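You operate a simulated robot arm through the tools that you are given. There is no shell and no other tool. Be economical: measure what you need, move in short steps, check, and stop when the job is done.

You are at the controls of a simulated two-armed robot. One attempt, no reset.

JOB
Clean the mould marked cleaning and coat its surface with release.
Fine: wet the residue with cleaner, wipe it with the green cloth, put the cloth back, blow the crumbs off with hands out of the jet, then spray from the green can; four puffs a can at most. What is to be rubbed or washed off counts as gone when no trace of it is left.
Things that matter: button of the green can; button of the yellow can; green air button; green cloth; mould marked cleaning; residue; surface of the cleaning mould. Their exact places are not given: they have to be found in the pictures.

It is judged by the outcome, as a careful person would: the job done as asked, and still so three seconds after it is handed in. It fails if anything else is knocked over, pushed out of place, dropped, spilled or broken. Flat cloth is picked up by pressing the open fingertips on it (5 to 10 N) and closing them slowly along it; thin cloth reads only 2 to 8 mm in the jaws.

ROBOT AND FRAMES
Two 7-joint arms with fingered hands on one trunk, on a base that drives. Base frame: it is fixed to the floor where the robot stands at the start and does not move with it; the origin is under the middle of the robot, x ahead of it, y to its left, z up; the surface under the hand at the start is at about z = 860. Lengths are in mm, angles in degrees, forces in N, time in s.
The left shoulder is at the start at [50, 170, 1314], the right one opposite. With the tool pointing down near the work surface each hand reaches from about 100 to 720 mm from the robot's upright axis, wherever it stands, measured 20 degrees to its own side. Places, roughly: button of the green can [500, 0, 1000]; button of the yellow can [700, -200, 1000]; green air button [400, -300, 900]; mould marked cleaning [500, -200, 900]; residue [500, -200, 900]; surface of the cleaning mould [500, -200, 900]. Payload 4 kg a hand.
The tool frame of a hand sits at the grasp point between the pads (the TCP): z along the fingers, y along the line on which they close. The tips reach 26 mm beyond it. The gripper opens to 132 mm. The gripper's body begins 73 mm behind the TCP. The gripper is a hand of 4 fingers: y runs from the thumb to the fingers, the wrist lies at [0, 0, -224] in the tool frame.
Orientation is that of the tool frame in the base frame, as a unit quaternion [w, x, y, z]. With the fingers straight down and closing along the base's y, the tool's x points along the base's -x, its y along +y and its z along -z.

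CONTROLS
- The arms move only by the tool send_rows. It takes "left_plan", "right_plan" or both (then of equal length, played together; a hand with none holds still); each is a list of rows, each an object of numbers (a shift or turn left out is 0): "tx", "ty", "tz": the shift along the base's x, y, z in mm; "rx", "ry", "rz": the turn, a rotation vector about the base's x, y, z in degrees. In form: [{"tx": .., "ty": .., "tz": .., "rx": .., "ry": .., "rz": ..}, ...]. A call has 1 to 8 rows; each row is the pose to reach, as a shift and turn from the pose commanded when the call began. A row lasts 0.2 s, in which the tool goes at most 50 mm and 8.6 degrees; a call with a longer step from one row to the next is refused whole. Where a pose cannot be reached the arm comes as near as it can. A force on the tool above 40 N (or 10 N above the force at the start of the call, whichever is more), or a blocked arm, ends the call early, and 0.2 s more pass. In this call time passes only in rows, and 0.2 s behind the last. It gives the time, the measured TCP pose, the force on the tool (base axes), the opening and the grip force at its end, in the units of the frame above (readings bear some noise), with the torque about the TCP (base axes, N m) and any sound that the robot's microphone picked up.
- Cameras (640 x 400 px; columns grow to the right, rows downward): "scene" is now at [123.4, -8.7, 1483.1]; the picture's right is [-0.11, -0.99, 0.00], its down [-0.63, 0.07, -0.77] and it looks along [0.76, -0.09, -0.64] (base axes); focal length 214 px, centre (320, 200). "left" rides on the left gripper at [-73, 6, -94] in its tool frame; the picture's right is [-0.08, -1.00, 0.00], its down [0.79, -0.06, -0.62] and it looks along [0.61, -0.05, 0.79] (tool axes); focal length 230 px, centre (320, 200). "right" rides on the right gripper at [73, 6, -94] in its tool frame; the picture's right is [-0.08, 1.00, 0.00], its down [-0.79, -0.06, -0.62] and it looks along [-0.61, -0.05, 0.79] (tool axes); focal length 230 px, centre (320, 200).
- capture(camera): a new picture of that camera. The clock stands still meanwhile.
- lift_body(by): slides the trunk up (or, below 0, down) by that many mm; the arms and the scene camera ride with it, the base frame stays. It gives what a move gives, with no picture.
- roll_base(legs): drives the robot by 1 to 6 legs, each [ahead, left, turn to the left] in mm, mm and degrees, along the robot's own axes; the way and the turn of a leg run together, so that a leg with both is an arc; at most 1500 mm and 180 degrees a leg. The arms and the cameras ride along, it lands a little off, and it stops where it bumps. It gives what a move gives.
- finger_targets(finger1, finger2, finger3, thumb_bend, hand): sets how far each is bent, from 0 (flat) to 100 (curled in); at 30 the hand is open as for a grip, at 70 the pads meet at the TCP. One left out holds its place. A second passes; each finger stops where it meets its share of the squeeze, and holds until it gets a number again. It is the only way to open and close the hand. It gives what a move gives, with no picture; readings hold the bend of each and the force on the fingers (four entries, about 0 where the hand has none), thumb and palm.
- turn_head(pan, tilt): turns the head with the scene camera to pan (to the left, within 80 degrees either way) and tilt (down, from -29 to 69), counted from straight ahead of the robot. It gives what a move gives.
- probe_pixels(camera, pixels): for up to 12 pixels [column, row] of the newest picture of that camera ("zoom" is the newest enlarged one), the place [x, y, z] in the base frame of the surface seen there, good to about 2 mm. The clock stands still meanwhile.
- zoom(camera, box): a new picture of the part [left, top, right, bottom] of that camera's present view, enlarged. The clock stands still meanwhile.
- close_job(): hands the job in; it is judged then, once.

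Go step by step. Measure first, check grasps and placings, and put right what went wrong. The budget is 80 turns and 78 pictures, counting those below and the enlarged ones. Unless the task says otherwise, let go and move clear before handing in, and close with one line.

The tools are called as a command line: name --argument value ..., lists and objects as JSON in quotes. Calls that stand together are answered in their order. send_rows: Moves the arms, as the interface text tells. Its arguments: {"type":"object","properties":{"left_plan":{"type":"array","items":{"type":"object","properties":{"tx":{"type":"number"},"ty":{"type":"number"},"tz":{"type":"number"},"rx":{"type":"number"},"ry":{"type":"number"},"rz":{"type":"number"}}}},"right_plan":{"type":"array","items":{"type":"object","properties":{"tx":{"type":"number"},"ty":{"type":"number"},"tz":{"type":"number"},"rx":{"type":"number"},"ry":{"type":"number"},"rz":{"type":"number"}}}}},"required":[]} The other tools are called the same way: lift_body (by) slides the trunk up or down; finger_targets (finger1, finger2, finger3, thumb_bend, hand) moves the fingers one by one; roll_base (legs) drives the base; turn_head (pan, tilt) turns the head that bears the scene camera; capture (camera) takes a picture; probe_pixels (camera, pixels) gives the place of the surface under pixels of a picture; zoom (camera, box) takes an enlarged picture of a part of a camera's view; close_job () hands the job in.

At the start:

```text
time: 0.0
left_position: [517.6, 118.3, 1342.7]
left_ee_rot: [0.001, 0.0, 1.0, -0.001]
left_force: [0.4, 0.4, -0.5]
left_wrist_torque: [0.02, 0.01, -0.01]
left_finger_gap: 131.9
left_finger_force: 0.0
left_shape: jaw
left_bend: [30.0, 30.0, 30.0, 30.0]
left_finger forces: [0.0, 0.0, 0.0, 0.0, 0.1, 0.1]
right_position: [377.4, -263.5, 1382.2]
right_ee_rot: [0.001, 0.0, 1.0, 0.0]
right_force: [-0.3, 0.7, 0.1]
right_wrist_torque: [0.01, 0.01, 0.05]
right_finger_gap: 131.7
right_finger_force: 0.0
right_shape: jaw
right_bend: [30.0, 30.0, 30.0, 30.0]
right_finger forces: [0.1, 0.1, 0.0, 0.0, 0.1, 0.1]
trunk travel left (down, up): [-325.0, 26.0]
robot x, y, heading: [-1.3, -3.9, -0.0]
head pan, tilt: [-6.4, 39.7]
```

scene: 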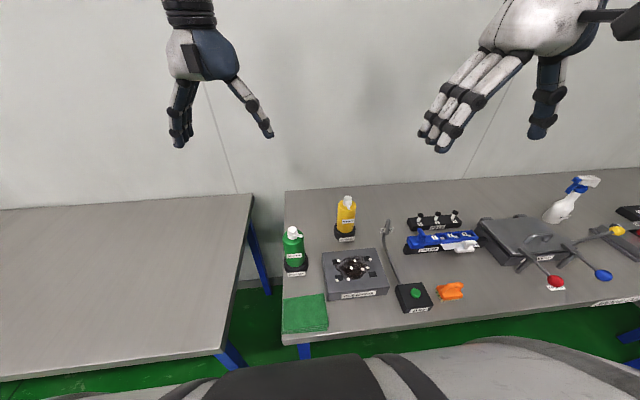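
right: 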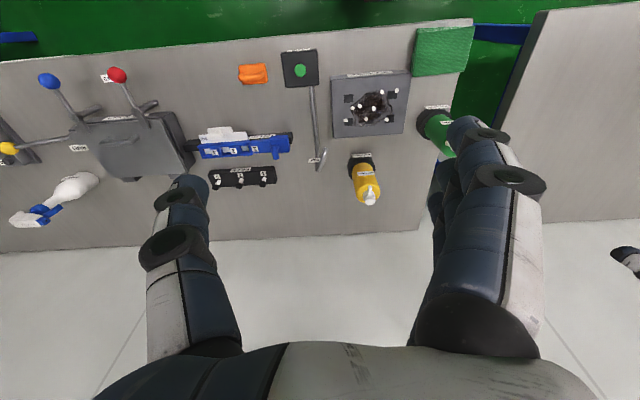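
left: 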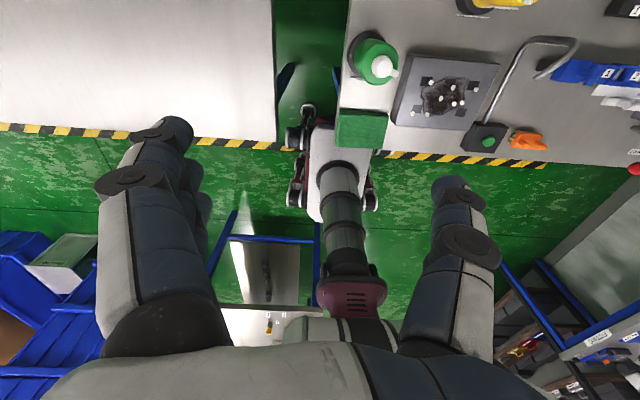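

The scene shows the green can near (293,248), the yellow can (346,217), the mould (355,272), the air button (415,293) and the green cloth (305,313). I'll zoom in on the work area to read the labels and measure.

zoom --camera "scene" --box '[270, 180, 480, 340]'

zoom --camera "scene" --box '[430, 160, 640, 320]'

zoom --camera "right" --box '[280, 20, 480, 220]'

probe_pixels --camera "scene" --pixels '[[293, 230], [347, 200], [415, 293], [305, 300], [284, 297], [324, 295], [327, 328], [283, 333], [350, 268], [325, 257], [376, 250], [388, 287]]'

```text
2.50 times, centred on (375, 260) of scene
```

zoom: 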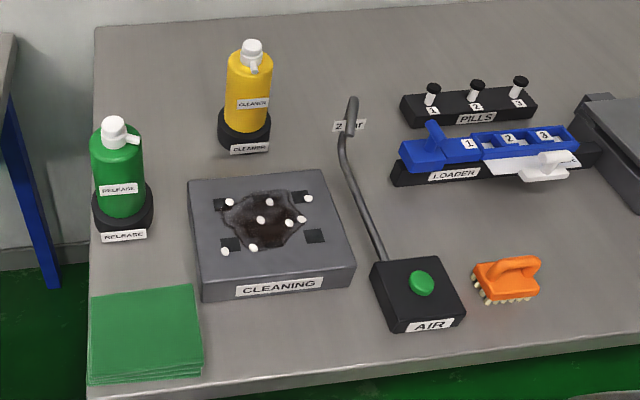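

```text
2.50 times, centred on (535, 240) of scene
```

zoom: 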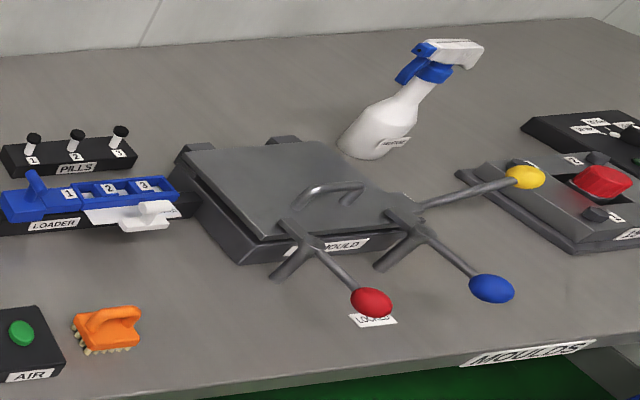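

```text
2.00 times, centred on (380, 120) of right
```

zoom: 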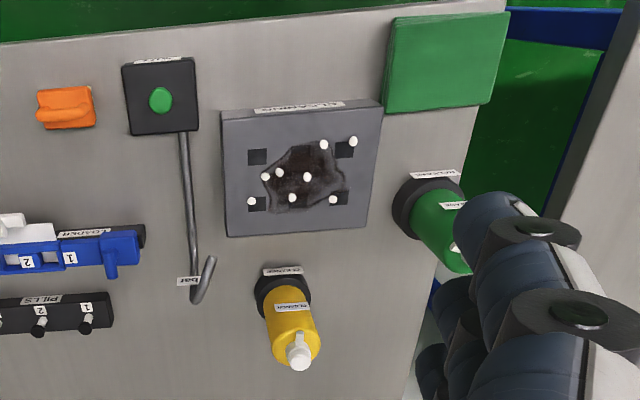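

```text
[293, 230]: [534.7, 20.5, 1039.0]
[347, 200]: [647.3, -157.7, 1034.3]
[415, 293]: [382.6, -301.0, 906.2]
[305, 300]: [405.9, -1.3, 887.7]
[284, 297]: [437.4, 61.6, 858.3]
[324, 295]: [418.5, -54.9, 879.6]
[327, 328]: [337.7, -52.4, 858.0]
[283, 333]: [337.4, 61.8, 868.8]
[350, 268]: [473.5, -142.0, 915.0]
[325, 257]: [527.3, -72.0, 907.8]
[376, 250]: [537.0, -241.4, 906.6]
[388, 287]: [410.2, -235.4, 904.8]
```

The labels confirm the things. Next I look closely at the can nozzles and at the residue.

zoom --camera "scene" --box '[275, 185, 375, 280]'

zoom --camera "left" --box '[330, 0, 510, 150]'

zoom --camera "scene" --box '[315, 240, 445, 320]'

```text
4.21 times, centred on (325, 232) of scene
```

zoom: 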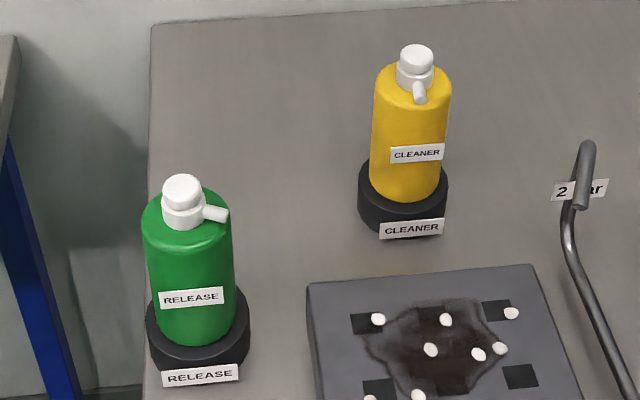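

```text
2.67 times, centred on (420, 75) of left
```

zoom: 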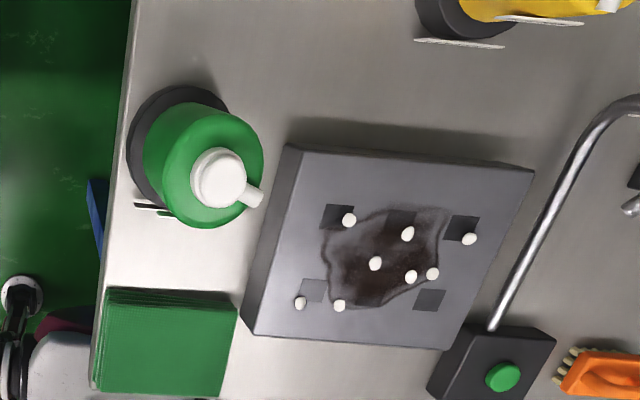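

```text
4.92 times, centred on (380, 280) of scene
```

zoom: 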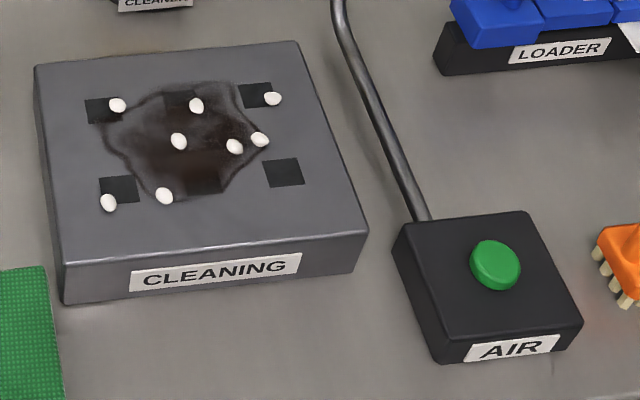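

The nozzles already point down at the mould, so the buttons can likely be pressed with the cans left in their cups. I'll measure the buttons finely and close the right hand to a point.

zoom --camera "scene" --box '[280, 185, 370, 245]'

finger_targets --hand "right" --finger1 68 --finger2 68 --finger3 68 --thumb_bend 68

```text
6.67 times, centred on (325, 215) of scene
```

zoom: 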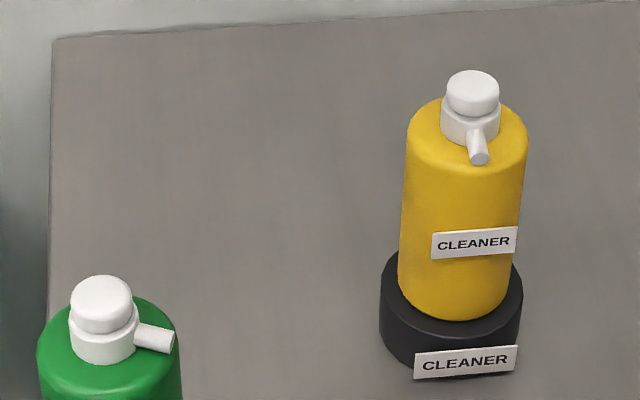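

```text
time: 1.0
left_position: [516.9, 119.1, 1342.0]
left_ee_rot: [0.001, 0.001, 1.0, -0.001]
left_force: [-0.3, -0.1, -0.5]
left_wrist_torque: [0.0, -0.04, 0.0]
left_finger_gap: 132.0
left_finger_force: 0.0
left_shape: jaw
left_bend: [30.0, 30.0, 30.0, 30.0]
left_finger forces: [0.1, 0.0, 0.0, 0.0, 0.0, 0.0]
right_position: [376.7, -263.4, 1382.8]
right_ee_rot: [0.0, -0.001, 1.0, 0.0]
right_force: [0.4, 0.4, -0.3]
right_wrist_torque: [0.0, 0.02, -0.01]
right_finger_gap: 18.8
right_finger_force: 0.1
right_shape: fingers
right_bend: [68.0, 68.0, 68.0, 68.0]
right_finger forces: [0.0, 0.0, 0.0, 0.0, 0.0, 0.0]
trunk travel left (down, up): [-325.0, 26.0]
robot x, y, heading: [-0.7, -0.8, -0.2]
head pan, tilt: [-6.4, 39.7]
```

probe_pixels --camera "zoom" --pixels '[[473, 77], [473, 85], [455, 82], [492, 82], [479, 155], [475, 140], [102, 285], [102, 278], [80, 286], [122, 286], [163, 342], [145, 335]]'

capture --camera "right"

```text
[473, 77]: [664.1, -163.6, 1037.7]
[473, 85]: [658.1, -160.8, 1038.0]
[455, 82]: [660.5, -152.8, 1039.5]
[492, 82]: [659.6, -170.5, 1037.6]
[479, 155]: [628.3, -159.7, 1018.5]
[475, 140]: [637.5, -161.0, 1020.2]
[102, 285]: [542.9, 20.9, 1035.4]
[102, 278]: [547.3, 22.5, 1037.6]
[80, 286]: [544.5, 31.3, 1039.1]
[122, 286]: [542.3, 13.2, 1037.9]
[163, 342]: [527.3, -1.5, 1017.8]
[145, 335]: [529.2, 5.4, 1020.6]
```

```text
67 pictures are left
```

right: 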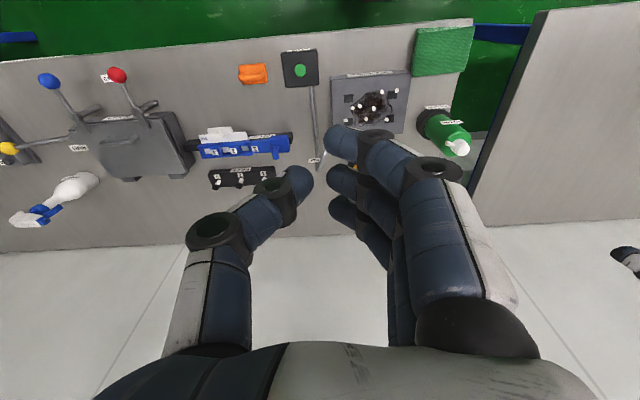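

The thumb alone makes a slim pusher. I'll measure where its tip is, then open the fingers out of the way.

probe_pixels --camera "right" --pixels '[[300, 172], [305, 180], [298, 190], [338, 132], [335, 172], [340, 205], [286, 180]]'

finger_targets --hand "right" --finger1 30 --finger2 30 --finger3 30

capture --camera "right"

capture --camera "scene"

```text
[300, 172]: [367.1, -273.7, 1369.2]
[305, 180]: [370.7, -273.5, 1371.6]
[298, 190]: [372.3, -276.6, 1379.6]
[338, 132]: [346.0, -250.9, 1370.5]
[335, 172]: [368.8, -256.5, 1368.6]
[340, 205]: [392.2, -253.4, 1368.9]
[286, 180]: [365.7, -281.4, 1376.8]
```

```text
time: 2.0
left_position: [517.5, 118.4, 1342.4]
left_ee_rot: [0.001, 0.0, 1.0, 0.0]
left_force: [-0.6, 0.5, -0.1]
left_wrist_torque: [-0.03, 0.02, 0.0]
left_finger_gap: 131.8
left_finger_force: 0.0
left_shape: jaw
left_bend: [30.0, 30.0, 30.0, 30.0]
left_finger forces: [0.1, 0.0, 0.0, 0.0, 0.0, 0.0]
right_position: [377.8, -263.9, 1383.1]
right_ee_rot: [0.001, 0.0, 1.0, 0.0]
right_force: [0.8, 0.3, -0.4]
right_wrist_torque: [-0.01, 0.02, -0.01]
right_finger_gap: 74.5
right_finger_force: 0.1
right_shape: fingers
right_bend: [30.0, 30.0, 30.0, 68.0]
right_finger forces: [0.1, 0.1, 0.0, 0.0, 0.0, 0.1]
trunk travel left (down, up): [-325.0, 26.0]
robot x, y, heading: [0.1, -0.2, -0.2]
head pan, tilt: [-6.4, 39.7]
```

```text
66 pictures are left
```

right: 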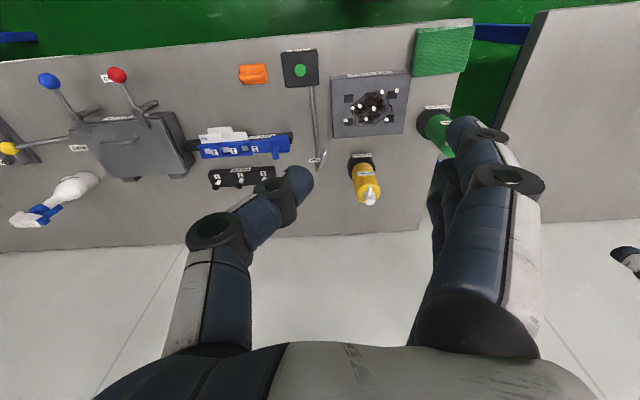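

```text
65 pictures are left
```

scene: 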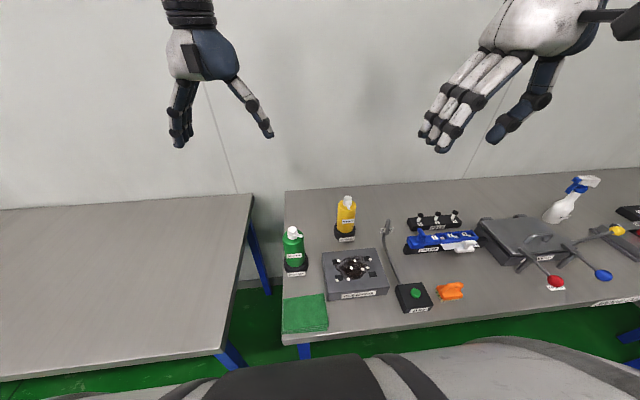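

The thumb tip sits about 14 mm to the -y side of and 18–26 mm below the TCP. I'll move the right hand toward above the yellow can's button (659, -161, 1038).

send_rows --right_plan '[{"tx": 35, "ty": 14, "tz": -29}, {"tx": 70, "ty": 29, "tz": -57}, {"tx": 105, "ty": 44, "tz": -86}, {"tx": 140, "ty": 58, "tz": -115}, {"tx": 175, "ty": 73, "tz": -144}, {"tx": 210, "ty": 88, "tz": -172}, {"tx": 246, "ty": 102, "tz": -201}, {"tx": 281, "ty": 117, "tz": -230}]'

capture --camera "right"

capture --camera "scene"

```text
time: 3.8
left_position: [519.1, 118.3, 1341.3]
left_ee_rot: [-0.002, 0.0, 1.0, 0.0]
left_force: [-0.3, -0.1, 0.3]
left_wrist_torque: [-0.03, 0.0, 0.01]
left_finger_gap: 132.0
left_finger_force: 0.1
left_shape: jaw
left_bend: [30.0, 30.0, 30.0, 30.0]
left_finger forces: [0.1, 0.1, 0.1, 0.0, 0.1, 0.0]
right_position: [658.1, -144.6, 1152.8]
right_ee_rot: [-0.001, 0.0, 1.0, 0.0]
right_force: [-0.3, 1.1, -0.3]
right_wrist_torque: [0.0, 0.03, 0.02]
right_finger_gap: 74.8
right_finger_force: 0.0
right_shape: fingers
right_bend: [30.0, 30.0, 30.0, 68.0]
right_finger forces: [0.0, 0.0, 0.1, 0.0, 0.0, 0.0]
trunk travel left (down, up): [-325.0, 26.0]
robot x, y, heading: [0.6, 1.8, -0.0]
head pan, tilt: [-6.4, 39.7]
```

```text
64 pictures are left
```

right: 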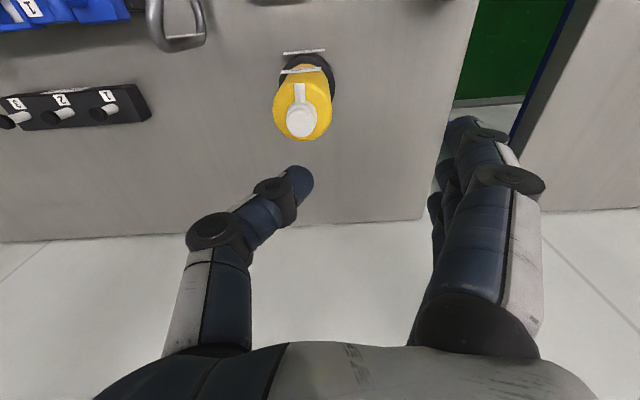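

```text
63 pictures are left
```

scene: 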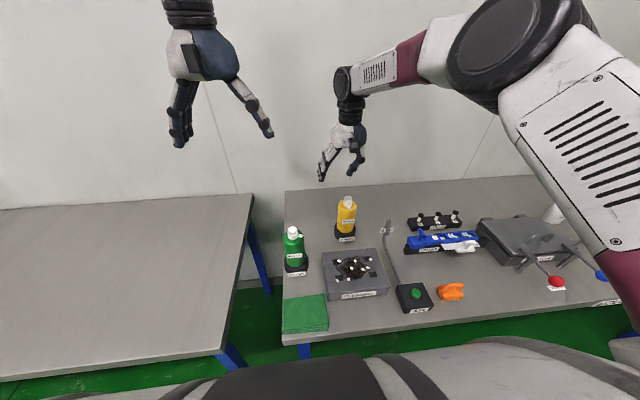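

The right hand is above the can. I'll lower it 75 mm and check the tip against the button.

send_rows --right_plan '[{"tz": -25}, {"tz": -50}, {"tz": -75}]'

capture --camera "right"

zoom --camera "scene" --box '[300, 130, 400, 230]'

probe_pixels --camera "right" --pixels '[[300, 172], [305, 180], [290, 150], [300, 140], [310, 150], [300, 165]]'

```text
time: 4.6
left_position: [518.1, 117.8, 1342.4]
left_ee_rot: [0.001, 0.0, 1.0, 0.0]
left_force: [0.7, 1.3, 0.7]
left_wrist_torque: [0.0, -0.02, 0.04]
left_finger_gap: 131.8
left_finger_force: 0.0
left_shape: jaw
left_bend: [30.0, 30.0, 30.0, 30.0]
left_finger forces: [0.1, 0.0, 0.0, 0.0, 0.1, 0.1]
right_position: [658.7, -144.8, 1079.1]
right_ee_rot: [0.0, 0.0, 1.0, 0.001]
right_force: [0.7, 0.3, 0.0]
right_wrist_torque: [0.01, 0.03, 0.0]
right_finger_gap: 74.9
right_finger_force: 0.1
right_shape: fingers
right_bend: [30.0, 30.0, 30.0, 68.0]
right_finger forces: [0.0, 0.0, 0.0, 0.1, 0.0, 0.1]
trunk travel left (down, up): [-325.0, 26.0]
robot x, y, heading: [0.4, 1.3, 0.0]
head pan, tilt: [-6.4, 39.7]
```

```text
62 pictures are left
```

right: 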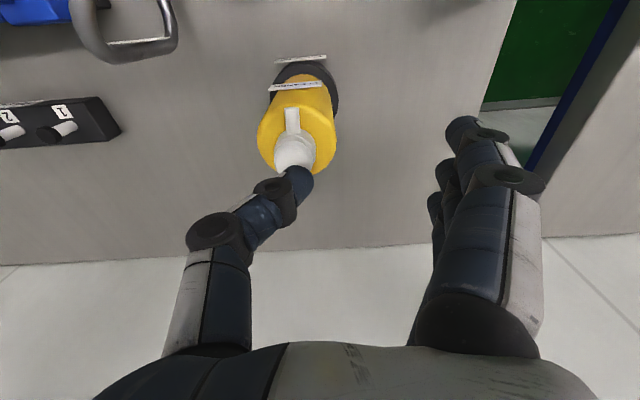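

```text
4.00 times, centred on (350, 180) of scene
```

zoom: 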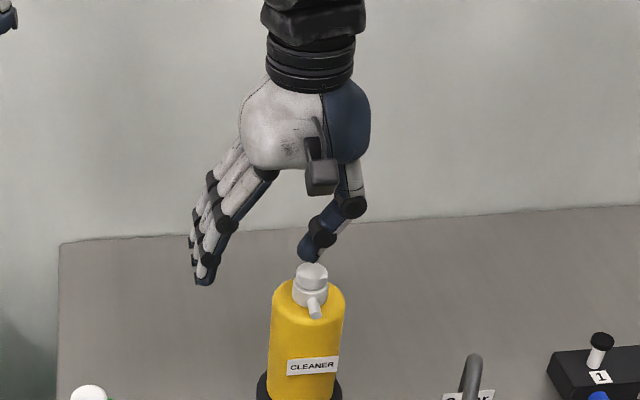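

```text
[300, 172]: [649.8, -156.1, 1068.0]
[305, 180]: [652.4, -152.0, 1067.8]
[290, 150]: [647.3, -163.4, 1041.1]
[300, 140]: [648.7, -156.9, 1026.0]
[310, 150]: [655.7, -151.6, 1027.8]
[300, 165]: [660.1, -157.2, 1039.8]
```

The thumb tip is about 25 mm over the button and nearly centred, so I'll shift 4 mm and come down slowly to contact.

send_rows --right_plan '[{"ty": -4, "tz": -8}, {"ty": -4, "tz": -16}, {"ty": -4, "tz": -21}, {"ty": -4, "tz": -24}]'

zoom --camera "scene" --box '[310, 170, 390, 230]'

```text
time: 5.6
left_position: [514.1, 118.3, 1343.3]
left_ee_rot: [0.001, 0.0, 1.0, 0.001]
left_force: [0.3, 0.4, 1.2]
left_wrist_torque: [-0.03, 0.0, 0.0]
left_finger_gap: 132.0
left_finger_force: 0.2
left_shape: jaw
left_bend: [30.0, 30.0, 30.0, 30.0]
left_finger forces: [0.1, 0.0, 0.1, 0.1, 0.0, 0.1]
right_position: [658.7, -149.9, 1057.8]
right_ee_rot: [0.005, 0.0, 1.0, -0.001]
right_force: [4.1, -6.9, 29.5]
right_wrist_torque: [-0.6, -0.01, 0.06]
right_finger_gap: 73.8
right_finger_force: 14.5
right_shape: fingers
right_bend: [30.0, 30.0, 30.0, 71.0]
right_finger forces: [0.1, 0.1, 0.0, 0.1, 28.5, 0.0]
trunk travel left (down, up): [-325.0, 26.0]
robot x, y, heading: [-2.0, 0.8, -0.1]
head pan, tilt: [-6.4, 39.7]
heard: click
```

```text
6.67 times, centred on (350, 200) of scene
```

zoom: 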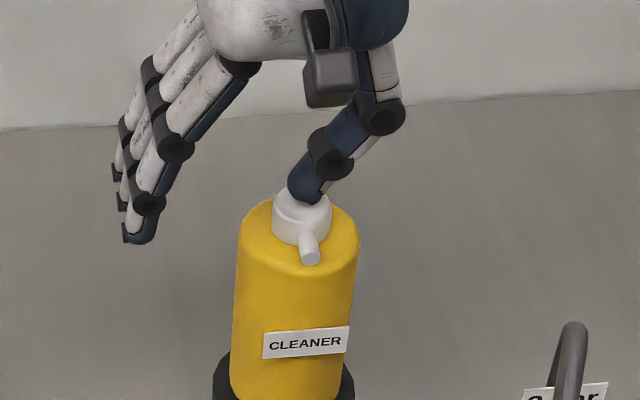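

A click was heard at 29 N with the button pressed, and the can stayed upright. I'll ease off and see whether the mould got wet.

send_rows --right_plan '[{"tz": 6}, {"tz": 14}]'

zoom --camera "scene" --box '[315, 190, 405, 310]'

```text
time: 6.2
left_position: [517.4, 118.1, 1342.8]
left_ee_rot: [0.0, 0.0, 1.0, -0.001]
left_force: [-0.1, -0.3, -0.5]
left_wrist_torque: [0.01, 0.02, -0.01]
left_finger_gap: 131.9
left_finger_force: 0.1
left_shape: jaw
left_bend: [30.0, 30.0, 30.0, 30.0]
left_finger forces: [0.0, 0.0, 0.0, 0.0, 0.0, 0.0]
right_position: [654.6, -148.4, 1067.2]
right_ee_rot: [-0.003, -0.001, 1.0, 0.001]
right_force: [-0.3, 0.5, 1.2]
right_wrist_torque: [0.01, 0.01, -0.02]
right_finger_gap: 73.4
right_finger_force: 0.6
right_shape: fingers
right_bend: [30.0, 30.0, 30.0, 68.0]
right_finger forces: [0.0, 0.0, 0.0, 0.0, 1.4, 0.0]
trunk travel left (down, up): [-325.0, 26.0]
robot x, y, heading: [-0.0, -1.3, 0.1]
head pan, tilt: [-6.4, 39.7]
```

```text
3.33 times, centred on (360, 250) of scene
```

zoom: 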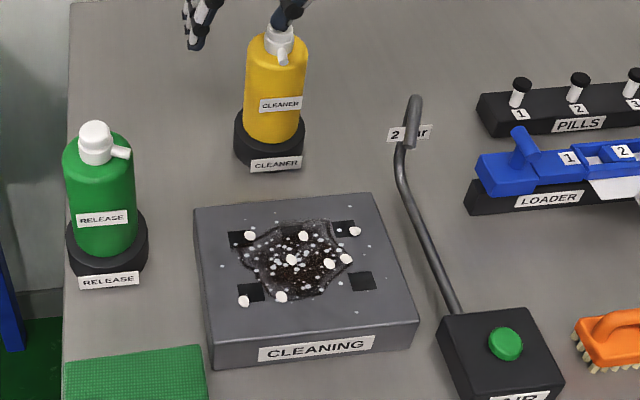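

The puff landed: droplets cover the mould. I'll give a second puff to wet it thoroughly, then look closely.

send_rows --right_plan '[{"tx": 3, "tz": -8}, {"tx": 3, "tz": -14}, {"tx": 3, "tz": 0}, {"tx": 3, "tz": 30}]'

zoom --camera "scene" --box '[315, 240, 400, 305]'

```text
time: 7.2
left_position: [517.2, 118.1, 1342.2]
left_ee_rot: [0.001, 0.0, 1.0, 0.0]
left_force: [-0.3, 0.2, -0.4]
left_wrist_torque: [0.0, -0.02, -0.05]
left_finger_gap: 131.8
left_finger_force: 0.1
left_shape: jaw
left_bend: [30.0, 30.0, 30.0, 30.0]
left_finger forces: [0.1, 0.1, 0.1, 0.0, 0.1, 0.0]
right_position: [659.3, -151.1, 1097.4]
right_ee_rot: [0.001, 0.0, 1.0, 0.0]
right_force: [-0.1, 0.9, 0.9]
right_wrist_torque: [-0.01, -0.04, 0.02]
right_finger_gap: 73.9
right_finger_force: 0.1
right_shape: fingers
right_bend: [30.0, 30.0, 30.0, 68.0]
right_finger forces: [0.0, 0.0, 0.0, 0.0, 0.0, 0.0]
trunk travel left (down, up): [-325.0, 26.0]
robot x, y, heading: [-1.1, -2.4, 0.0]
head pan, tilt: [-6.4, 39.7]
```

```text
6.15 times, centred on (358, 272) of scene
```

zoom: 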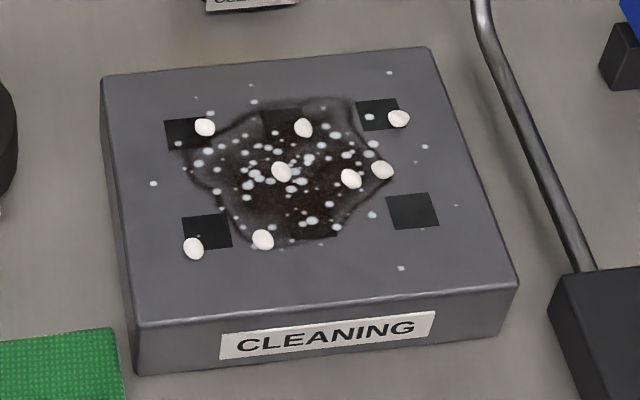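

No click this time, so the press was too brief. I'll press again with a short hold.

send_rows --right_plan '[{"tz": -20}, {"tz": -34}, {"tz": -40}, {"tz": -44}, {"tz": -46}]'

send_rows --right_plan '[{"tz": 30}, {"tz": 60}]'

zoom --camera "scene" --box '[315, 240, 400, 305]'

```text
time: 8.4
left_position: [514.9, 116.7, 1343.7]
left_ee_rot: [0.002, -0.001, 1.0, -0.001]
left_force: [0.7, 0.0, 0.5]
left_wrist_torque: [0.03, 0.01, 0.02]
left_finger_gap: 131.7
left_finger_force: 0.1
left_shape: jaw
left_bend: [30.0, 30.0, 30.0, 30.0]
left_finger forces: [0.0, 0.0, 0.1, 0.0, 0.0, 0.0]
right_position: [661.8, -152.6, 1055.4]
right_ee_rot: [0.004, 0.001, 1.0, 0.0]
right_force: [0.7, -10.0, 37.5]
right_wrist_torque: [-0.67, 0.1, 0.02]
right_finger_gap: 72.0
right_finger_force: 19.3
right_shape: fingers
right_bend: [30.0, 30.0, 30.0, 73.0]
right_finger forces: [0.1, 0.1, 0.0, 0.0, 37.4, 0.0]
trunk travel left (down, up): [-325.0, 26.0]
robot x, y, heading: [2.7, 1.9, -0.1]
head pan, tilt: [-6.4, 39.7]
heard: click
```

```text
time: 9.0
left_position: [516.5, 118.0, 1343.7]
left_ee_rot: [0.001, 0.0, 1.0, 0.0]
left_force: [0.4, 0.7, -0.5]
left_wrist_torque: [0.03, -0.03, 0.0]
left_finger_gap: 131.7
left_finger_force: 0.0
left_shape: jaw
left_bend: [30.0, 30.0, 30.0, 30.0]
left_finger forces: [0.0, 0.0, 0.0, 0.0, 0.0, 0.1]
right_position: [657.9, -151.2, 1111.3]
right_ee_rot: [-0.002, -0.001, 1.0, 0.0]
right_force: [0.2, -0.6, -0.2]
right_wrist_torque: [0.04, -0.02, 0.01]
right_finger_gap: 74.2
right_finger_force: 0.0
right_shape: fingers
right_bend: [30.0, 30.0, 30.0, 68.0]
right_finger forces: [0.0, 0.0, 0.1, 0.0, 0.1, 0.1]
trunk travel left (down, up): [-325.0, 26.0]
robot x, y, heading: [-1.4, 0.2, 0.3]
head pan, tilt: [-6.4, 39.7]
```

```text
6.15 times, centred on (358, 272) of scene
```

zoom: 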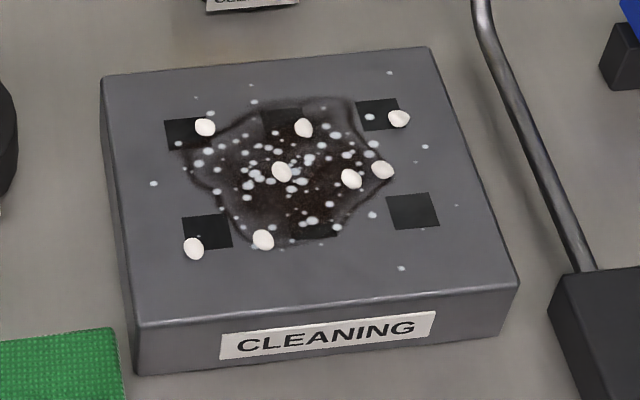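

The residue is wet after two clicks. Now the cloth: I'll raise the right hand, reopen the thumb, and measure the cloth up close.

zoom --camera "scene" --box '[270, 280, 340, 345]'

probe_pixels --camera "zoom" --pixels '[[130, 160], [290, 130], [480, 130], [300, 250], [130, 400], [300, 400], [490, 390], [200, 470], [450, 200], [130, 480], [510, 440], [580, 500]]'

send_rows --right_plan '[{"tx": -30, "ty": 10, "tz": 30}, {"tx": -65, "ty": 25, "tz": 45}, {"tx": -105, "ty": 45, "tz": 45}, {"tx": -145, "ty": 70, "tz": 45}, {"tx": -185, "ty": 95, "tz": 45}, {"tx": -225, "ty": 120, "tz": 45}, {"tx": -265, "ty": 145, "tz": 45}]'

```text
6.15 times, centred on (305, 312) of scene
```

zoom: 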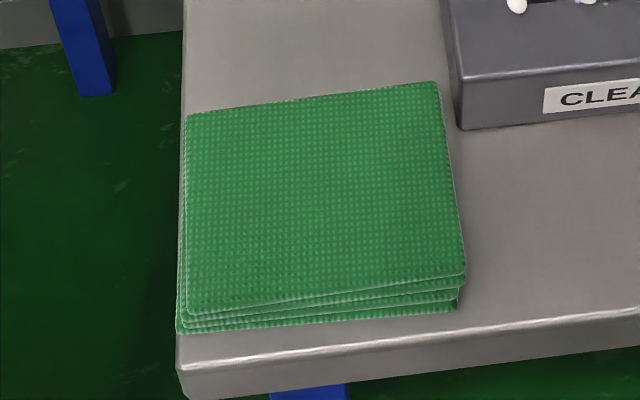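

```text
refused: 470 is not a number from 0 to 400
```

```text
time: 10.6
left_position: [516.8, 118.5, 1341.1]
left_ee_rot: [0.001, 0.0, 1.0, 0.0]
left_force: [0.7, 0.3, 0.1]
left_wrist_torque: [-0.01, 0.01, 0.03]
left_finger_gap: 132.0
left_finger_force: 0.0
left_shape: jaw
left_bend: [30.0, 30.0, 30.0, 30.0]
left_finger forces: [0.0, 0.0, 0.1, 0.0, 0.0, 0.0]
right_position: [397.2, -6.0, 1154.8]
right_ee_rot: [0.0, 0.0, 1.0, 0.001]
right_force: [0.8, 0.4, 0.1]
right_wrist_torque: [-0.02, -0.02, 0.0]
right_finger_gap: 74.1
right_finger_force: 0.0
right_shape: fingers
right_bend: [30.0, 30.0, 30.0, 68.0]
right_finger forces: [0.0, 0.0, 0.0, 0.0, 0.0, 0.0]
trunk travel left (down, up): [-325.0, 26.0]
robot x, y, heading: [-1.3, 3.3, 0.1]
head pan, tilt: [-6.4, 39.7]
```

The cloth is a folded pad of several layers. I'll probe its extents and set the fingers to a moderate opening.

probe_pixels --camera "zoom" --pixels '[[192, 120], [430, 88], [300, 200], [460, 270], [195, 305], [320, 280], [180, 330], [455, 308], [330, 295], [400, 180], [320, 360]]'

finger_targets --hand "right" --finger1 48 --finger2 48 --finger3 48 --thumb_bend 48

capture --camera "right"

```text
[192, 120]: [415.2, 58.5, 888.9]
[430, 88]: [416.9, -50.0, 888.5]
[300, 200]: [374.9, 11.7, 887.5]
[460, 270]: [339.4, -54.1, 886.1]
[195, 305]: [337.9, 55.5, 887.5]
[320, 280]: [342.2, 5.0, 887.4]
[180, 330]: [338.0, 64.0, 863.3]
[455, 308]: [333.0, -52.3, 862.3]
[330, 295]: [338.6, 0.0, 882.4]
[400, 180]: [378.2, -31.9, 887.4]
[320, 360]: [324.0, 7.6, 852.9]
```

```text
time: 11.6
left_position: [517.3, 117.8, 1342.3]
left_ee_rot: [0.0, 0.0, 1.0, 0.0]
left_force: [-0.6, 0.4, -0.1]
left_wrist_torque: [0.03, 0.02, 0.01]
left_finger_gap: 132.0
left_finger_force: 0.2
left_shape: jaw
left_bend: [30.0, 30.0, 30.0, 30.0]
left_finger forces: [0.1, 0.0, 0.0, 0.1, 0.1, 0.0]
right_position: [397.7, -6.1, 1154.5]
right_ee_rot: [0.0, 0.0, 1.0, 0.0]
right_force: [1.0, -0.4, 0.6]
right_wrist_torque: [0.02, 0.01, 0.05]
right_finger_gap: 77.1
right_finger_force: 0.1
right_shape: fingers
right_bend: [48.0, 48.0, 48.0, 48.0]
right_finger forces: [0.0, 0.1, 0.0, 0.0, 0.1, 0.1]
trunk travel left (down, up): [-325.0, 26.0]
robot x, y, heading: [4.3, -1.7, -0.1]
head pan, tilt: [-6.4, 39.7]
```

```text
55 pictures are left
```

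right: 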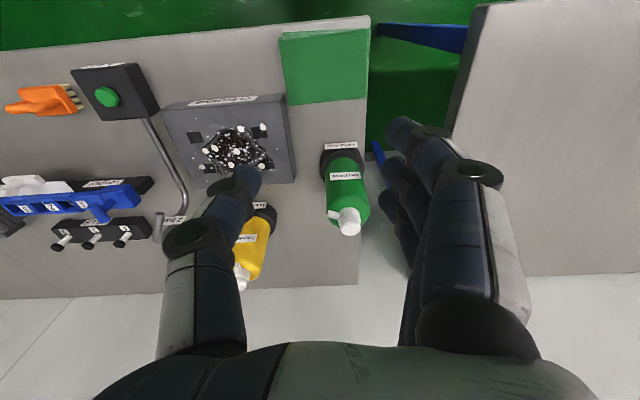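

The pad's top is x 337–417, y −54–60, z 888. I'll bring the open hand down over its centre.

send_rows --right_plan '[{"tx": -10, "ty": 5, "tz": -40}, {"tx": -20, "ty": 9, "tz": -80}, {"tx": -20, "ty": 9, "tz": -120}, {"tx": -20, "ty": 9, "tz": -160}, {"tx": -20, "ty": 9, "tz": -195}, {"tx": -20, "ty": 9, "tz": -215}]'

capture --camera "right"

zoom --camera "scene" --box '[250, 220, 400, 350]'

```text
time: 13.2
left_position: [517.0, 117.7, 1341.4]
left_ee_rot: [0.0, 0.0, 1.0, 0.0]
left_force: [0.8, 0.1, -0.8]
left_wrist_torque: [-0.01, 0.03, 0.01]
left_finger_gap: 131.9
left_finger_force: 0.2
left_shape: jaw
left_bend: [30.0, 30.0, 30.0, 30.0]
left_finger forces: [0.1, 0.0, 0.0, 0.1, 0.1, 0.0]
right_position: [399.1, -3.6, 958.7]
right_ee_rot: [0.006, 0.042, 0.999, 0.03]
right_force: [-0.2, 0.7, -0.9]
right_wrist_torque: [0.0, -0.02, 0.06]
right_finger_gap: 77.4
right_finger_force: 0.1
right_shape: fingers
right_bend: [48.0, 48.0, 48.0, 48.0]
right_finger forces: [0.1, 0.0, 0.0, 0.0, 0.0, 0.0]
trunk travel left (down, up): [-325.0, 26.0]
robot x, y, heading: [1.2, -0.4, -0.2]
head pan, tilt: [-6.4, 39.7]
stopped in row 6 (right hand): the arm was blocked; the commanded pose is now the measured one
```

```text
54 pictures are left
```

right: 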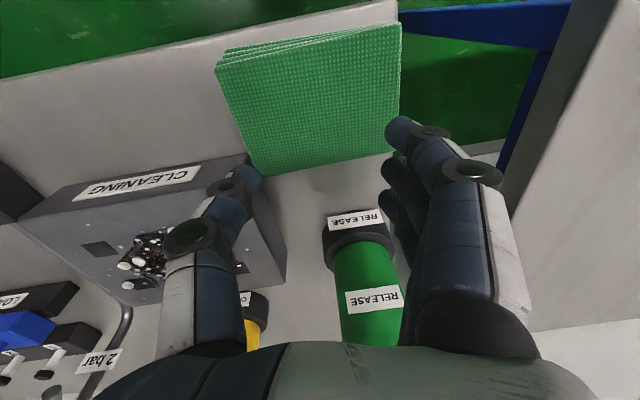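

```text
3.08 times, centred on (325, 285) of scene
```

zoom: 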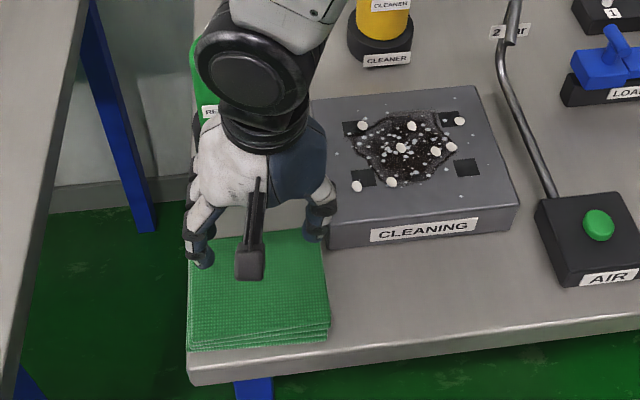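

The arm was blocked with zero force, so it is a joint limit from working so close in. I'll raise the hand and back the base off 140 mm for room.

send_rows --right_plan '[{"tz": 40}, {"tz": 80}, {"tz": 120}]'

roll_base --legs '[[-140, 0, 0]]'

capture --camera "scene"

```text
time: 14.0
left_position: [517.7, 117.3, 1342.6]
left_ee_rot: [0.001, 0.0, 1.0, 0.0]
left_force: [-0.9, 0.4, -0.6]
left_wrist_torque: [-0.01, -0.03, -0.02]
left_finger_gap: 131.8
left_finger_force: 0.1
left_shape: jaw
left_bend: [30.0, 30.0, 30.0, 30.0]
left_finger forces: [0.0, 0.0, 0.0, 0.1, 0.0, 0.1]
right_position: [398.2, -3.7, 1079.4]
right_ee_rot: [0.005, 0.038, 0.999, 0.029]
right_force: [0.5, 0.6, 0.4]
right_wrist_torque: [0.03, 0.0, -0.03]
right_finger_gap: 77.2
right_finger_force: 0.0
right_shape: fingers
right_bend: [48.0, 48.0, 48.0, 48.0]
right_finger forces: [0.1, 0.1, 0.1, 0.0, 0.0, 0.0]
trunk travel left (down, up): [-325.0, 26.0]
robot x, y, heading: [0.8, 2.9, 0.0]
head pan, tilt: [-6.4, 39.7]
```

```text
time: 15.3
left_position: [378.9, 118.0, 1343.1]
left_ee_rot: [-0.001, 0.002, 1.0, 0.0]
left_force: [0.0, 0.4, 0.4]
left_wrist_torque: [0.02, -0.01, 0.0]
left_finger_gap: 131.6
left_finger_force: 0.0
left_shape: jaw
left_bend: [30.0, 30.0, 30.0, 30.0]
left_finger forces: [0.0, 0.0, 0.0, 0.1, 0.0, 0.0]
right_position: [261.0, -3.4, 1078.7]
right_ee_rot: [0.006, 0.041, 0.999, 0.029]
right_force: [0.3, -0.8, 0.1]
right_wrist_torque: [-0.01, -0.02, -0.01]
right_finger_gap: 77.2
right_finger_force: 0.1
right_shape: fingers
right_bend: [48.0, 48.0, 48.0, 48.0]
right_finger forces: [0.0, 0.0, 0.0, 0.0, 0.1, 0.1]
trunk travel left (down, up): [-325.0, 26.0]
robot x, y, heading: [-137.2, 1.8, -0.1]
head pan, tilt: [-6.4, 39.7]
```

```text
52 pictures are left
```

scene: 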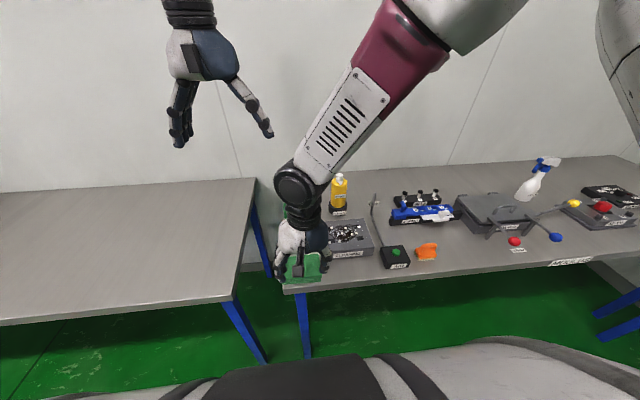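

I have more room now. I'll straighten the hand and go over the cloth centre, then down to just above it.

send_rows --right_plan '[{"tx": 40, "ty": 2, "rx": -1.5, "ry": 0.3, "rz": 2}, {"tx": 80, "ty": 4, "rx": -3.3, "ry": 0.7, "rz": 4.7}, {"tx": 116, "ty": 6, "tz": -20, "rx": -3.3, "ry": 0.7, "rz": 4.7}, {"tx": 116, "ty": 6, "tz": -60, "rx": -3.3, "ry": 0.7, "rz": 4.7}, {"tx": 116, "ty": 6, "tz": -100, "rx": -3.3, "ry": 0.7, "rz": 4.7}, {"tx": 116, "ty": 6, "tz": -135, "rx": -3.3, "ry": 0.7, "rz": 4.7}, {"tx": 116, "ty": 6, "tz": -150, "rx": -3.3, "ry": 0.7, "rz": 4.7}]'

capture --camera "right"

zoom --camera "scene" --box '[250, 180, 400, 300]'

```text
time: 16.9
left_position: [379.4, 117.8, 1340.9]
left_ee_rot: [0.0, 0.0, 1.0, 0.0]
left_force: [0.3, -0.3, 0.7]
left_wrist_torque: [0.01, 0.03, 0.0]
left_finger_gap: 132.0
left_finger_force: 0.1
left_shape: jaw
left_bend: [30.0, 30.0, 30.0, 30.0]
left_finger forces: [0.1, 0.0, 0.0, 0.0, 0.1, 0.1]
right_position: [378.2, 1.8, 929.9]
right_ee_rot: [0.0, -0.001, 1.0, 0.0]
right_force: [0.4, -0.9, -0.2]
right_wrist_torque: [-0.03, -0.03, 0.0]
right_finger_gap: 77.4
right_finger_force: 0.1
right_shape: fingers
right_bend: [48.0, 48.0, 48.0, 48.0]
right_finger forces: [0.0, 0.0, 0.1, 0.0, 0.0, 0.0]
trunk travel left (down, up): [-325.0, 26.0]
robot x, y, heading: [-135.6, -0.1, 0.1]
head pan, tilt: [-6.4, 39.7]
```

```text
51 pictures are left
```

right: 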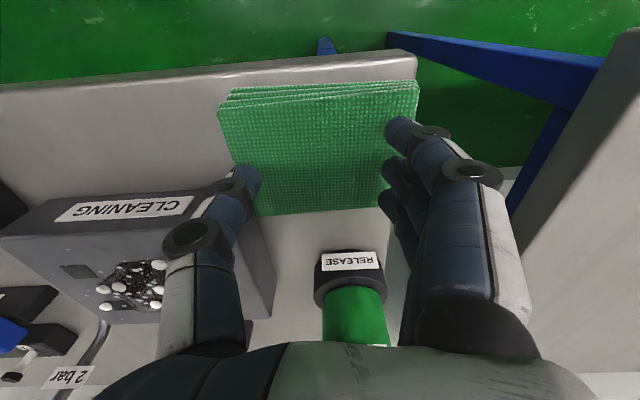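

```text
3.33 times, centred on (325, 240) of scene
```

zoom: 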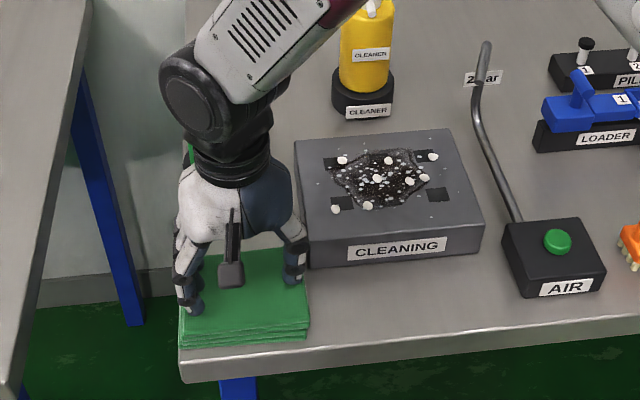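

The hand is well centred over the pad and level with it. I'll lower until the fingertips press about 5–10 N.

send_rows --right_plan '[{"tz": -8}, {"tz": -13}, {"tz": -16}, {"tz": -18}]'

```text
time: 17.7
left_position: [378.6, 116.2, 1342.6]
left_ee_rot: [0.001, 0.001, 1.0, 0.0]
left_force: [0.2, 0.0, -0.7]
left_wrist_torque: [0.02, 0.02, 0.01]
left_finger_gap: 131.8
left_finger_force: 0.2
left_shape: jaw
left_bend: [30.0, 30.0, 30.0, 30.0]
left_finger forces: [0.0, 0.1, 0.1, 0.0, 0.0, 0.1]
right_position: [380.1, 3.2, 920.1]
right_ee_rot: [0.004, 0.0, 1.0, 0.002]
right_force: [-6.1, 1.4, 23.4]
right_wrist_torque: [-0.26, 0.5, -0.14]
right_finger_gap: 78.9
right_finger_force: 12.2
right_shape: fingers
right_bend: [49.0, 48.0, 48.0, 48.0]
right_finger forces: [7.8, 2.7, 0.1, 0.0, 13.7, 0.1]
trunk travel left (down, up): [-325.0, 26.0]
robot x, y, heading: [-136.3, 0.5, -0.2]
head pan, tilt: [-6.4, 39.7]
stopped in row 3 (right hand): the force on the tool passed its limit at 45 N (the readings are from after the stop); the commanded pose is now the measured one
```

Contact came at TCP z≈922 with 23 N; I'll ease up to get 5–10 N before closing in steps.

send_rows --right_plan '[{"tz": 2}]'

finger_targets --hand "right" --finger1 54 --finger2 54 --finger3 54 --thumb_bend 54

```text
time: 18.1
left_position: [378.6, 116.3, 1341.6]
left_ee_rot: [0.001, 0.0, 1.0, -0.001]
left_force: [-0.2, 0.4, 0.2]
left_wrist_torque: [0.02, 0.0, -0.01]
left_finger_gap: 131.7
left_finger_force: 0.1
left_shape: jaw
left_bend: [30.0, 30.0, 30.0, 30.0]
left_finger forces: [0.0, 0.1, 0.0, 0.0, 0.0, 0.0]
right_position: [380.7, 1.8, 920.5]
right_ee_rot: [0.004, 0.0, 1.0, 0.001]
right_force: [-0.8, 0.6, 13.6]
right_wrist_torque: [-0.2, 0.14, -0.04]
right_finger_gap: 78.7
right_finger_force: 7.3
right_shape: fingers
right_bend: [48.0, 48.0, 48.0, 48.0]
right_finger forces: [3.7, 1.2, 0.0, 0.0, 9.4, 0.0]
trunk travel left (down, up): [-325.0, 26.0]
robot x, y, heading: [-134.1, -0.7, -0.2]
head pan, tilt: [-6.4, 39.7]
```

```text
time: 19.1
left_position: [378.7, 117.2, 1342.2]
left_ee_rot: [0.001, 0.002, 1.0, 0.0]
left_force: [-0.4, 0.5, 0.1]
left_wrist_torque: [0.0, -0.03, 0.04]
left_finger_gap: 132.1
left_finger_force: 0.0
left_shape: jaw
left_bend: [30.0, 30.0, 30.0, 30.0]
left_finger forces: [0.0, 0.0, 0.1, 0.0, 0.0, 0.0]
right_position: [380.4, 3.4, 920.3]
right_ee_rot: [0.004, 0.001, 1.0, 0.002]
right_force: [1.8, -0.4, 18.9]
right_wrist_torque: [-0.11, 0.1, -0.04]
right_finger_gap: 66.3
right_finger_force: 9.4
right_shape: fingers
right_bend: [53.0, 53.0, 54.0, 53.0]
right_finger forces: [6.0, 2.3, 0.3, 0.0, 9.7, 0.1]
trunk travel left (down, up): [-325.0, 26.0]
robot x, y, heading: [-139.5, -0.5, -0.1]
head pan, tilt: [-6.4, 39.7]
```

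The fingers keep contact while closing, though a bit firm at 19 N. I'll ease 1.5 mm and close further.

send_rows --right_plan '[{"tz": 1.5}]'

finger_targets --hand "right" --finger1 62 --finger2 62 --finger3 62 --thumb_bend 62

zoom --camera "right" --box '[160, 60, 480, 260]'

```text
time: 19.5
left_position: [379.7, 117.2, 1341.3]
left_ee_rot: [0.0, 0.002, 1.0, -0.001]
left_force: [0.2, 0.9, 0.2]
left_wrist_torque: [0.02, 0.01, 0.0]
left_finger_gap: 131.9
left_finger_force: 0.1
left_shape: jaw
left_bend: [30.0, 30.0, 30.0, 30.0]
left_finger forces: [0.1, 0.1, 0.0, 0.0, 0.1, 0.1]
right_position: [380.3, 2.3, 920.9]
right_ee_rot: [0.003, 0.0, 1.0, 0.002]
right_force: [3.5, 0.4, 12.0]
right_wrist_torque: [-0.17, 0.0, 0.01]
right_finger_gap: 65.4
right_finger_force: 5.9
right_shape: fingers
right_bend: [53.0, 53.0, 54.0, 53.0]
right_finger forces: [3.7, 1.2, 0.2, 0.0, 7.0, 0.1]
trunk travel left (down, up): [-325.0, 26.0]
robot x, y, heading: [-142.4, -0.3, -0.5]
head pan, tilt: [-6.4, 39.7]
```

```text
time: 20.5
left_position: [381.0, 116.5, 1340.6]
left_ee_rot: [0.0, 0.001, 1.0, 0.0]
left_force: [0.0, 0.4, -0.1]
left_wrist_torque: [0.04, 0.0, -0.01]
left_finger_gap: 132.2
left_finger_force: 0.1
left_shape: jaw
left_bend: [30.0, 30.0, 30.0, 30.0]
left_finger forces: [0.1, 0.1, 0.0, 0.0, 0.0, 0.0]
right_position: [380.7, 2.7, 919.4]
right_ee_rot: [0.002, 0.0, 1.0, 0.002]
right_force: [0.1, 0.3, 0.2]
right_wrist_torque: [0.04, 0.02, 0.04]
right_finger_gap: 33.8
right_finger_force: 0.0
right_shape: fingers
right_bend: [62.0, 62.0, 62.0, 62.0]
right_finger forces: [0.0, 0.0, 0.0, 0.0, 0.1, 0.0]
trunk travel left (down, up): [-325.0, 26.0]
robot x, y, heading: [-133.0, 3.0, -0.0]
head pan, tilt: [-6.4, 39.7]
```

```text
2.00 times, centred on (320, 160) of right
```

zoom: 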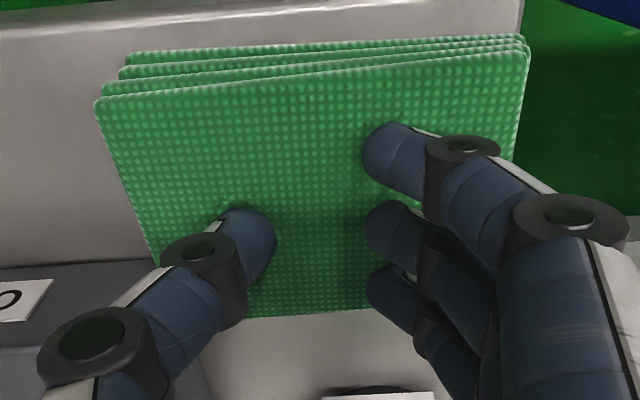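

Closing lifted the tips off (force 0, gap 34 mm). I'll press down again to ~10 N from here and then pinch.

send_rows --right_plan '[{"tz": -2}, {"tz": -4}, {"tz": -5}]'

```text
time: 21.3
left_position: [378.0, 116.3, 1343.2]
left_ee_rot: [0.002, 0.001, 1.0, 0.0]
left_force: [-0.6, -0.1, -0.3]
left_wrist_torque: [0.0, -0.04, 0.02]
left_finger_gap: 131.9
left_finger_force: 0.1
left_shape: jaw
left_bend: [30.0, 30.0, 30.0, 30.0]
left_finger forces: [0.0, 0.1, 0.0, 0.0, 0.1, 0.1]
right_position: [381.0, 1.4, 917.5]
right_ee_rot: [0.006, 0.0, 1.0, 0.003]
right_force: [-0.3, -0.7, 23.4]
right_wrist_torque: [-0.34, 0.22, -0.04]
right_finger_gap: 34.2
right_finger_force: 12.3
right_shape: fingers
right_bend: [62.0, 62.0, 62.0, 63.0]
right_finger forces: [5.2, 1.5, 0.0, 0.0, 17.4, 0.0]
trunk travel left (down, up): [-325.0, 26.0]
robot x, y, heading: [-135.3, 0.4, -0.3]
head pan, tilt: [-6.4, 39.7]
```

Back in contact at 23 N. I'll ease slightly and close by a small step, since the tips rise as they close.

send_rows --right_plan '[{"tz": 1}]'

finger_targets --hand "right" --finger1 66 --finger2 66 --finger3 66 --thumb_bend 66

```text
time: 21.7
left_position: [377.3, 117.4, 1342.3]
left_ee_rot: [0.001, 0.002, 1.0, 0.0]
left_force: [-0.1, 1.1, 0.5]
left_wrist_torque: [-0.01, 0.02, 0.0]
left_finger_gap: 131.9
left_finger_force: 0.0
left_shape: jaw
left_bend: [30.0, 30.0, 30.0, 30.0]
left_finger forces: [0.1, 0.0, 0.0, 0.0, 0.0, 0.1]
right_position: [381.7, 2.0, 918.9]
right_ee_rot: [0.005, 0.001, 1.0, 0.002]
right_force: [5.1, 0.8, 32.3]
right_wrist_torque: [-0.13, 0.1, 0.0]
right_finger_gap: 33.9
right_finger_force: 16.8
right_shape: fingers
right_bend: [63.0, 62.0, 62.0, 63.0]
right_finger forces: [8.1, 4.4, 1.0, 0.1, 18.9, 0.0]
trunk travel left (down, up): [-325.0, 26.0]
robot x, y, heading: [-137.7, -1.9, -0.2]
head pan, tilt: [-6.4, 39.7]
```

```text
time: 22.7
left_position: [380.1, 116.4, 1341.7]
left_ee_rot: [0.001, 0.001, 1.0, 0.0]
left_force: [-0.3, -0.3, -0.2]
left_wrist_torque: [0.02, 0.01, 0.0]
left_finger_gap: 132.0
left_finger_force: 0.2
left_shape: jaw
left_bend: [30.0, 30.0, 30.0, 30.0]
left_finger forces: [0.0, 0.0, 0.0, 0.0, 0.0, 0.1]
right_position: [380.4, -0.8, 917.2]
right_ee_rot: [0.003, 0.001, 1.0, 0.001]
right_force: [-1.4, -5.4, 15.8]
right_wrist_torque: [-0.5, 0.04, 0.0]
right_finger_gap: 25.3
right_finger_force: 7.8
right_shape: fingers
right_bend: [66.0, 66.0, 66.0, 67.0]
right_finger forces: [0.0, 0.0, 0.1, 0.1, 15.5, 0.0]
trunk travel left (down, up): [-325.0, 26.0]
robot x, y, heading: [-132.5, 2.6, 0.2]
head pan, tilt: [-6.4, 39.7]
```

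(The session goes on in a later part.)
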